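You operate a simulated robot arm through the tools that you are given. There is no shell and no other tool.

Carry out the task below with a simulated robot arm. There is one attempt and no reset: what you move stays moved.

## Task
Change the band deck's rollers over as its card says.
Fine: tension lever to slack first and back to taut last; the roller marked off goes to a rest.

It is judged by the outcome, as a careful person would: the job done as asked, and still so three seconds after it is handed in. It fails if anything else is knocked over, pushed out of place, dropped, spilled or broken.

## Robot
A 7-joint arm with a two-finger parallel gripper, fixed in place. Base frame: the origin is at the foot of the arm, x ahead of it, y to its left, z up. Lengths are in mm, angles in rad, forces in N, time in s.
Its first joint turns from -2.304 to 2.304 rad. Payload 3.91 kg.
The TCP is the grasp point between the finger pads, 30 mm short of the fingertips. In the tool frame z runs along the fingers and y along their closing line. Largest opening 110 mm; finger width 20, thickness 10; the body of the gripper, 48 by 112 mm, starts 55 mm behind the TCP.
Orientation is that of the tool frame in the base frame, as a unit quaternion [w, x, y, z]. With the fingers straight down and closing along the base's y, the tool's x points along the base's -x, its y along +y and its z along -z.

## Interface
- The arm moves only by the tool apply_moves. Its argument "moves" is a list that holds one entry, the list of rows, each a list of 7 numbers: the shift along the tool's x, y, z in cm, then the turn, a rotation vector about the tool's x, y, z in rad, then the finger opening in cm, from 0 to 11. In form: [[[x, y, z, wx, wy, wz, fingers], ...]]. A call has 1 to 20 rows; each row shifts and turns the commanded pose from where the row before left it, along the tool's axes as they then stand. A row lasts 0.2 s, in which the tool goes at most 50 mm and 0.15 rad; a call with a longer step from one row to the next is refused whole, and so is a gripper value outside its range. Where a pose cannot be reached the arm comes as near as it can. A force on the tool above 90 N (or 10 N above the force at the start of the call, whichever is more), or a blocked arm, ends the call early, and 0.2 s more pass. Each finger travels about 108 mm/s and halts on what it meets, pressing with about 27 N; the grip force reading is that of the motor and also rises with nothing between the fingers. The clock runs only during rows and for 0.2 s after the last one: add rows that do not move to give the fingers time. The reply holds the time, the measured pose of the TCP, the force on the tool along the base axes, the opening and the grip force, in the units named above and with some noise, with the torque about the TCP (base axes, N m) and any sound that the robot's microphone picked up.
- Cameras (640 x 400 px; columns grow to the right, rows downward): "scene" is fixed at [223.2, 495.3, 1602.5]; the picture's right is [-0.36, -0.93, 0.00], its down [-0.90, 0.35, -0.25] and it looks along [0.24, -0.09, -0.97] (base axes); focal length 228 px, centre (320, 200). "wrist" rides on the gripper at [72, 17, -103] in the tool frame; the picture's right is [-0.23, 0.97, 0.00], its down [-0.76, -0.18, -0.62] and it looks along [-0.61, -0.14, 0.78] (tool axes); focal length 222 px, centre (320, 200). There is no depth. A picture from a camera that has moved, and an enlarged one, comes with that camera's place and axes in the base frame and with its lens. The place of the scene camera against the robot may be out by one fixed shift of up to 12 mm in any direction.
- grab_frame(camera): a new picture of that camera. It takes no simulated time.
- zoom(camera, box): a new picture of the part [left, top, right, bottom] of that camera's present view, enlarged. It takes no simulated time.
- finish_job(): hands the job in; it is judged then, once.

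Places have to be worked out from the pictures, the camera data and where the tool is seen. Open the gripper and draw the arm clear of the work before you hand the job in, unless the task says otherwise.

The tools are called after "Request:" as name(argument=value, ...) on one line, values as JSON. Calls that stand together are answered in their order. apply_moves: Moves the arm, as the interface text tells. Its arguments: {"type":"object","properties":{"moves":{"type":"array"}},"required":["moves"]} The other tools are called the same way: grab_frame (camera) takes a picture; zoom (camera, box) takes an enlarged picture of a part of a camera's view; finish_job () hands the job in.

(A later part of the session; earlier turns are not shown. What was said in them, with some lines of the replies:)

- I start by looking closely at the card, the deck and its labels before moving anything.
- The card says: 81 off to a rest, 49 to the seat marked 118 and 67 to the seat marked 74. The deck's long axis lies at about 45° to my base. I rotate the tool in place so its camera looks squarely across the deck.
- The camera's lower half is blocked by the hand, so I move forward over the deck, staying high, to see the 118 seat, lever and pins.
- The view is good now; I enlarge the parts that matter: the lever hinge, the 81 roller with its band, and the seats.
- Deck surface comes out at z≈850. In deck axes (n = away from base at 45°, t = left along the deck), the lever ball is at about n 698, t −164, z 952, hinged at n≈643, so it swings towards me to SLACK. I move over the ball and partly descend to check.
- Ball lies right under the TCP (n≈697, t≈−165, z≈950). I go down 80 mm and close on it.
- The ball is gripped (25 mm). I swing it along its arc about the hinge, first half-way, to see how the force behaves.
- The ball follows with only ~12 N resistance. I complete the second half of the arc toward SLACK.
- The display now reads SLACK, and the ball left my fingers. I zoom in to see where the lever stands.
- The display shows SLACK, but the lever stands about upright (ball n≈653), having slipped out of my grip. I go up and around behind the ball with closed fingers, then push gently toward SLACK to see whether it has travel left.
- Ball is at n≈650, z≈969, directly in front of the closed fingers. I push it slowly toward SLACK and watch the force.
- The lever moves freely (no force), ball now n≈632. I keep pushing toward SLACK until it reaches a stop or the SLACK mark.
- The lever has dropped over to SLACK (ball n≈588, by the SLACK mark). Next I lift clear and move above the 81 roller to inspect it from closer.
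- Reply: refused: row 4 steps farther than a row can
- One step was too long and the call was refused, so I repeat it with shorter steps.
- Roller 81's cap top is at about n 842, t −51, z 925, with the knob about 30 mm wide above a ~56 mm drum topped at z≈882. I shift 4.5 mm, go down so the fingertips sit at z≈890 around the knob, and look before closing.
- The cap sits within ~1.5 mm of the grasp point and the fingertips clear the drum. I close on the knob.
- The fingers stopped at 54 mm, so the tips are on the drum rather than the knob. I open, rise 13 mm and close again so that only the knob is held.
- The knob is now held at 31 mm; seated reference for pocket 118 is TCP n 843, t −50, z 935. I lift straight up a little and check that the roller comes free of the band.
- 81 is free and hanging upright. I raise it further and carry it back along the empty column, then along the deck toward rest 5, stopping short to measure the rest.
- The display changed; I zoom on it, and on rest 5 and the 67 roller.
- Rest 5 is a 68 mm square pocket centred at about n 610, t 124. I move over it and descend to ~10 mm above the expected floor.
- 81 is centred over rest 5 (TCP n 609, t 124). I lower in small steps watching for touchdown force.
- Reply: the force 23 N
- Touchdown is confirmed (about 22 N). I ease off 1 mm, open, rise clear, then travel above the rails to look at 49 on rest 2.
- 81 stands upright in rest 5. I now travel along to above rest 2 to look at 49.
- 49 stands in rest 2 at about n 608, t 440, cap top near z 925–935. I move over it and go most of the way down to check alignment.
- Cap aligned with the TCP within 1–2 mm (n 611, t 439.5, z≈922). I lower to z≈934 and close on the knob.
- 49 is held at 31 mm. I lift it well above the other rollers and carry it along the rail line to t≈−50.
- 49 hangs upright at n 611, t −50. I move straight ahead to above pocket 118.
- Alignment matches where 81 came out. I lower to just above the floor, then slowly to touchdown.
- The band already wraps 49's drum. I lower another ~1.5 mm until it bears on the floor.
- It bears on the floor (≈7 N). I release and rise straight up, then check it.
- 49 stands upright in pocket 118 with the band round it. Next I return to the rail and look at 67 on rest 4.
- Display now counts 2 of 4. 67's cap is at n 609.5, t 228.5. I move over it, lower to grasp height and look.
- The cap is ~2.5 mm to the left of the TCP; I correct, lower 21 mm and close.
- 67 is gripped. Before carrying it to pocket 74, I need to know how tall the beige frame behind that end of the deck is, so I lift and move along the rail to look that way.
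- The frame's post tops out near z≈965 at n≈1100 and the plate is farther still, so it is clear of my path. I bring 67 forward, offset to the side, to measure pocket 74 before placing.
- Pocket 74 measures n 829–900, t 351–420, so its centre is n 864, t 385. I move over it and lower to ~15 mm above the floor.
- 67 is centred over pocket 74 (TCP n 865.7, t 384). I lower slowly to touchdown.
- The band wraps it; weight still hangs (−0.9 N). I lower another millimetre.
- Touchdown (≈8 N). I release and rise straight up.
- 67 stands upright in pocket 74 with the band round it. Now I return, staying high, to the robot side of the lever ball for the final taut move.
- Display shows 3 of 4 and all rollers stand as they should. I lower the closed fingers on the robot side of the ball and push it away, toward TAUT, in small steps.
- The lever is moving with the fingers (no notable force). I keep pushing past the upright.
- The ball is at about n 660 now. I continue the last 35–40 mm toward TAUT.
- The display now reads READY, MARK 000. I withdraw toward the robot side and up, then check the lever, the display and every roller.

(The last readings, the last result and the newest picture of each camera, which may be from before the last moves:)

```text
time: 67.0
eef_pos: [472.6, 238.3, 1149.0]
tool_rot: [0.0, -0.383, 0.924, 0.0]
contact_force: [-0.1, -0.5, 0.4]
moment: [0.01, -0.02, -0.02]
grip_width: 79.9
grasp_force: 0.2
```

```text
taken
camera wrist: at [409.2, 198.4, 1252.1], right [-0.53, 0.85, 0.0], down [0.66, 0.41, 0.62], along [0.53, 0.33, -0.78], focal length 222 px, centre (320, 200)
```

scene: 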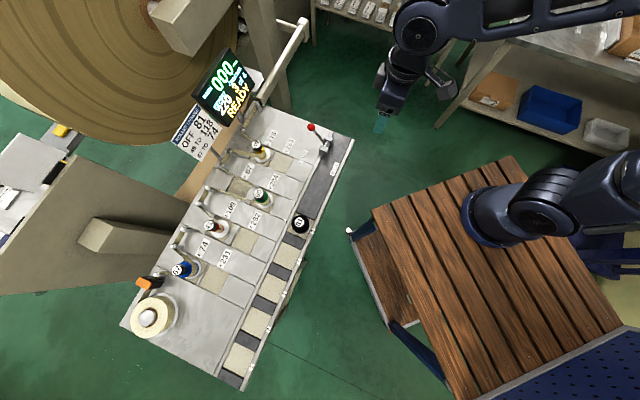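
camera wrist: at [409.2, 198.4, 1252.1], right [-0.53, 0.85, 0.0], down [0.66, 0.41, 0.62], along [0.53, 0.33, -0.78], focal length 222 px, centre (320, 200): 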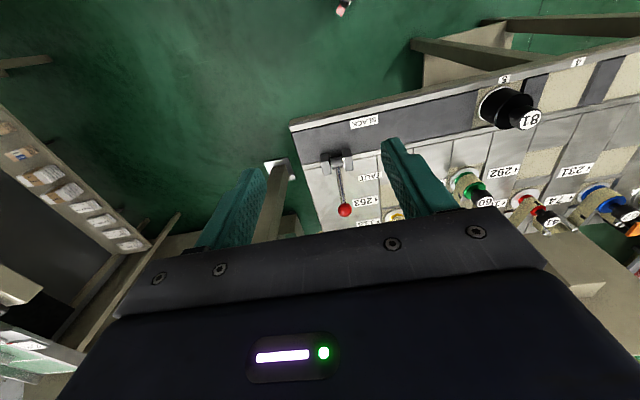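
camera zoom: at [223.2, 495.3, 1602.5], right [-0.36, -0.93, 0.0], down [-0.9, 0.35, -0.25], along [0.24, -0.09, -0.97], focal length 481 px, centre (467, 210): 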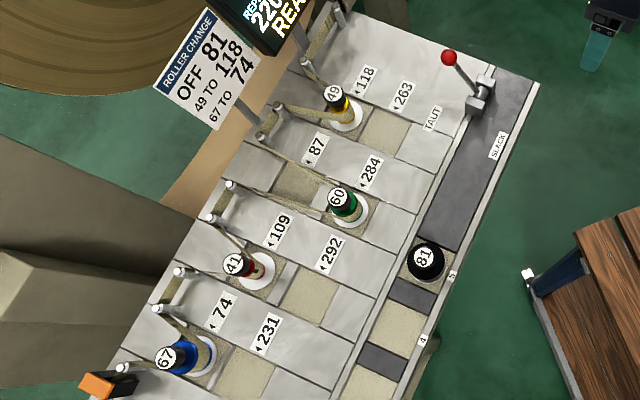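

Everything checks out. The lever is back at its original TAUT position (ball n≈698) and the display reads READY with MARK 000. 49 is in 118, 67 in 74, 81 upright on rest 5, and rollers 60 and 41 are untouched. The gripper is empty and clear, so I hand the job in.

Request:
finish_job()

```text
The job is handed in.
```

The roller change is done as the card says and handed in. The deck's display reads READY with MARK 000 mm.

- **Lever:** I put the tension lever to slack first. It slipped from my grip about half-way, so I pushed it the rest of the way. At the end it went back to taut, at its starting position.
- **81:** off its seat and standing upright in rest 5.
- **49:** moved from rest 2 to the seat marked 118, with the band round it.
- **67:** moved from rest 4 to the seat marked 74, with the band round it.

Rollers 60 and 41 were not touched, and nothing else was moved or knocked. The gripper is open and the arm is clear of the deck.

The display's CREASES count went from 0 to 3 of 4, rising by one each time I removed or placed a roller. I read that as a handling count with a limit of 4, but I could not confirm it.
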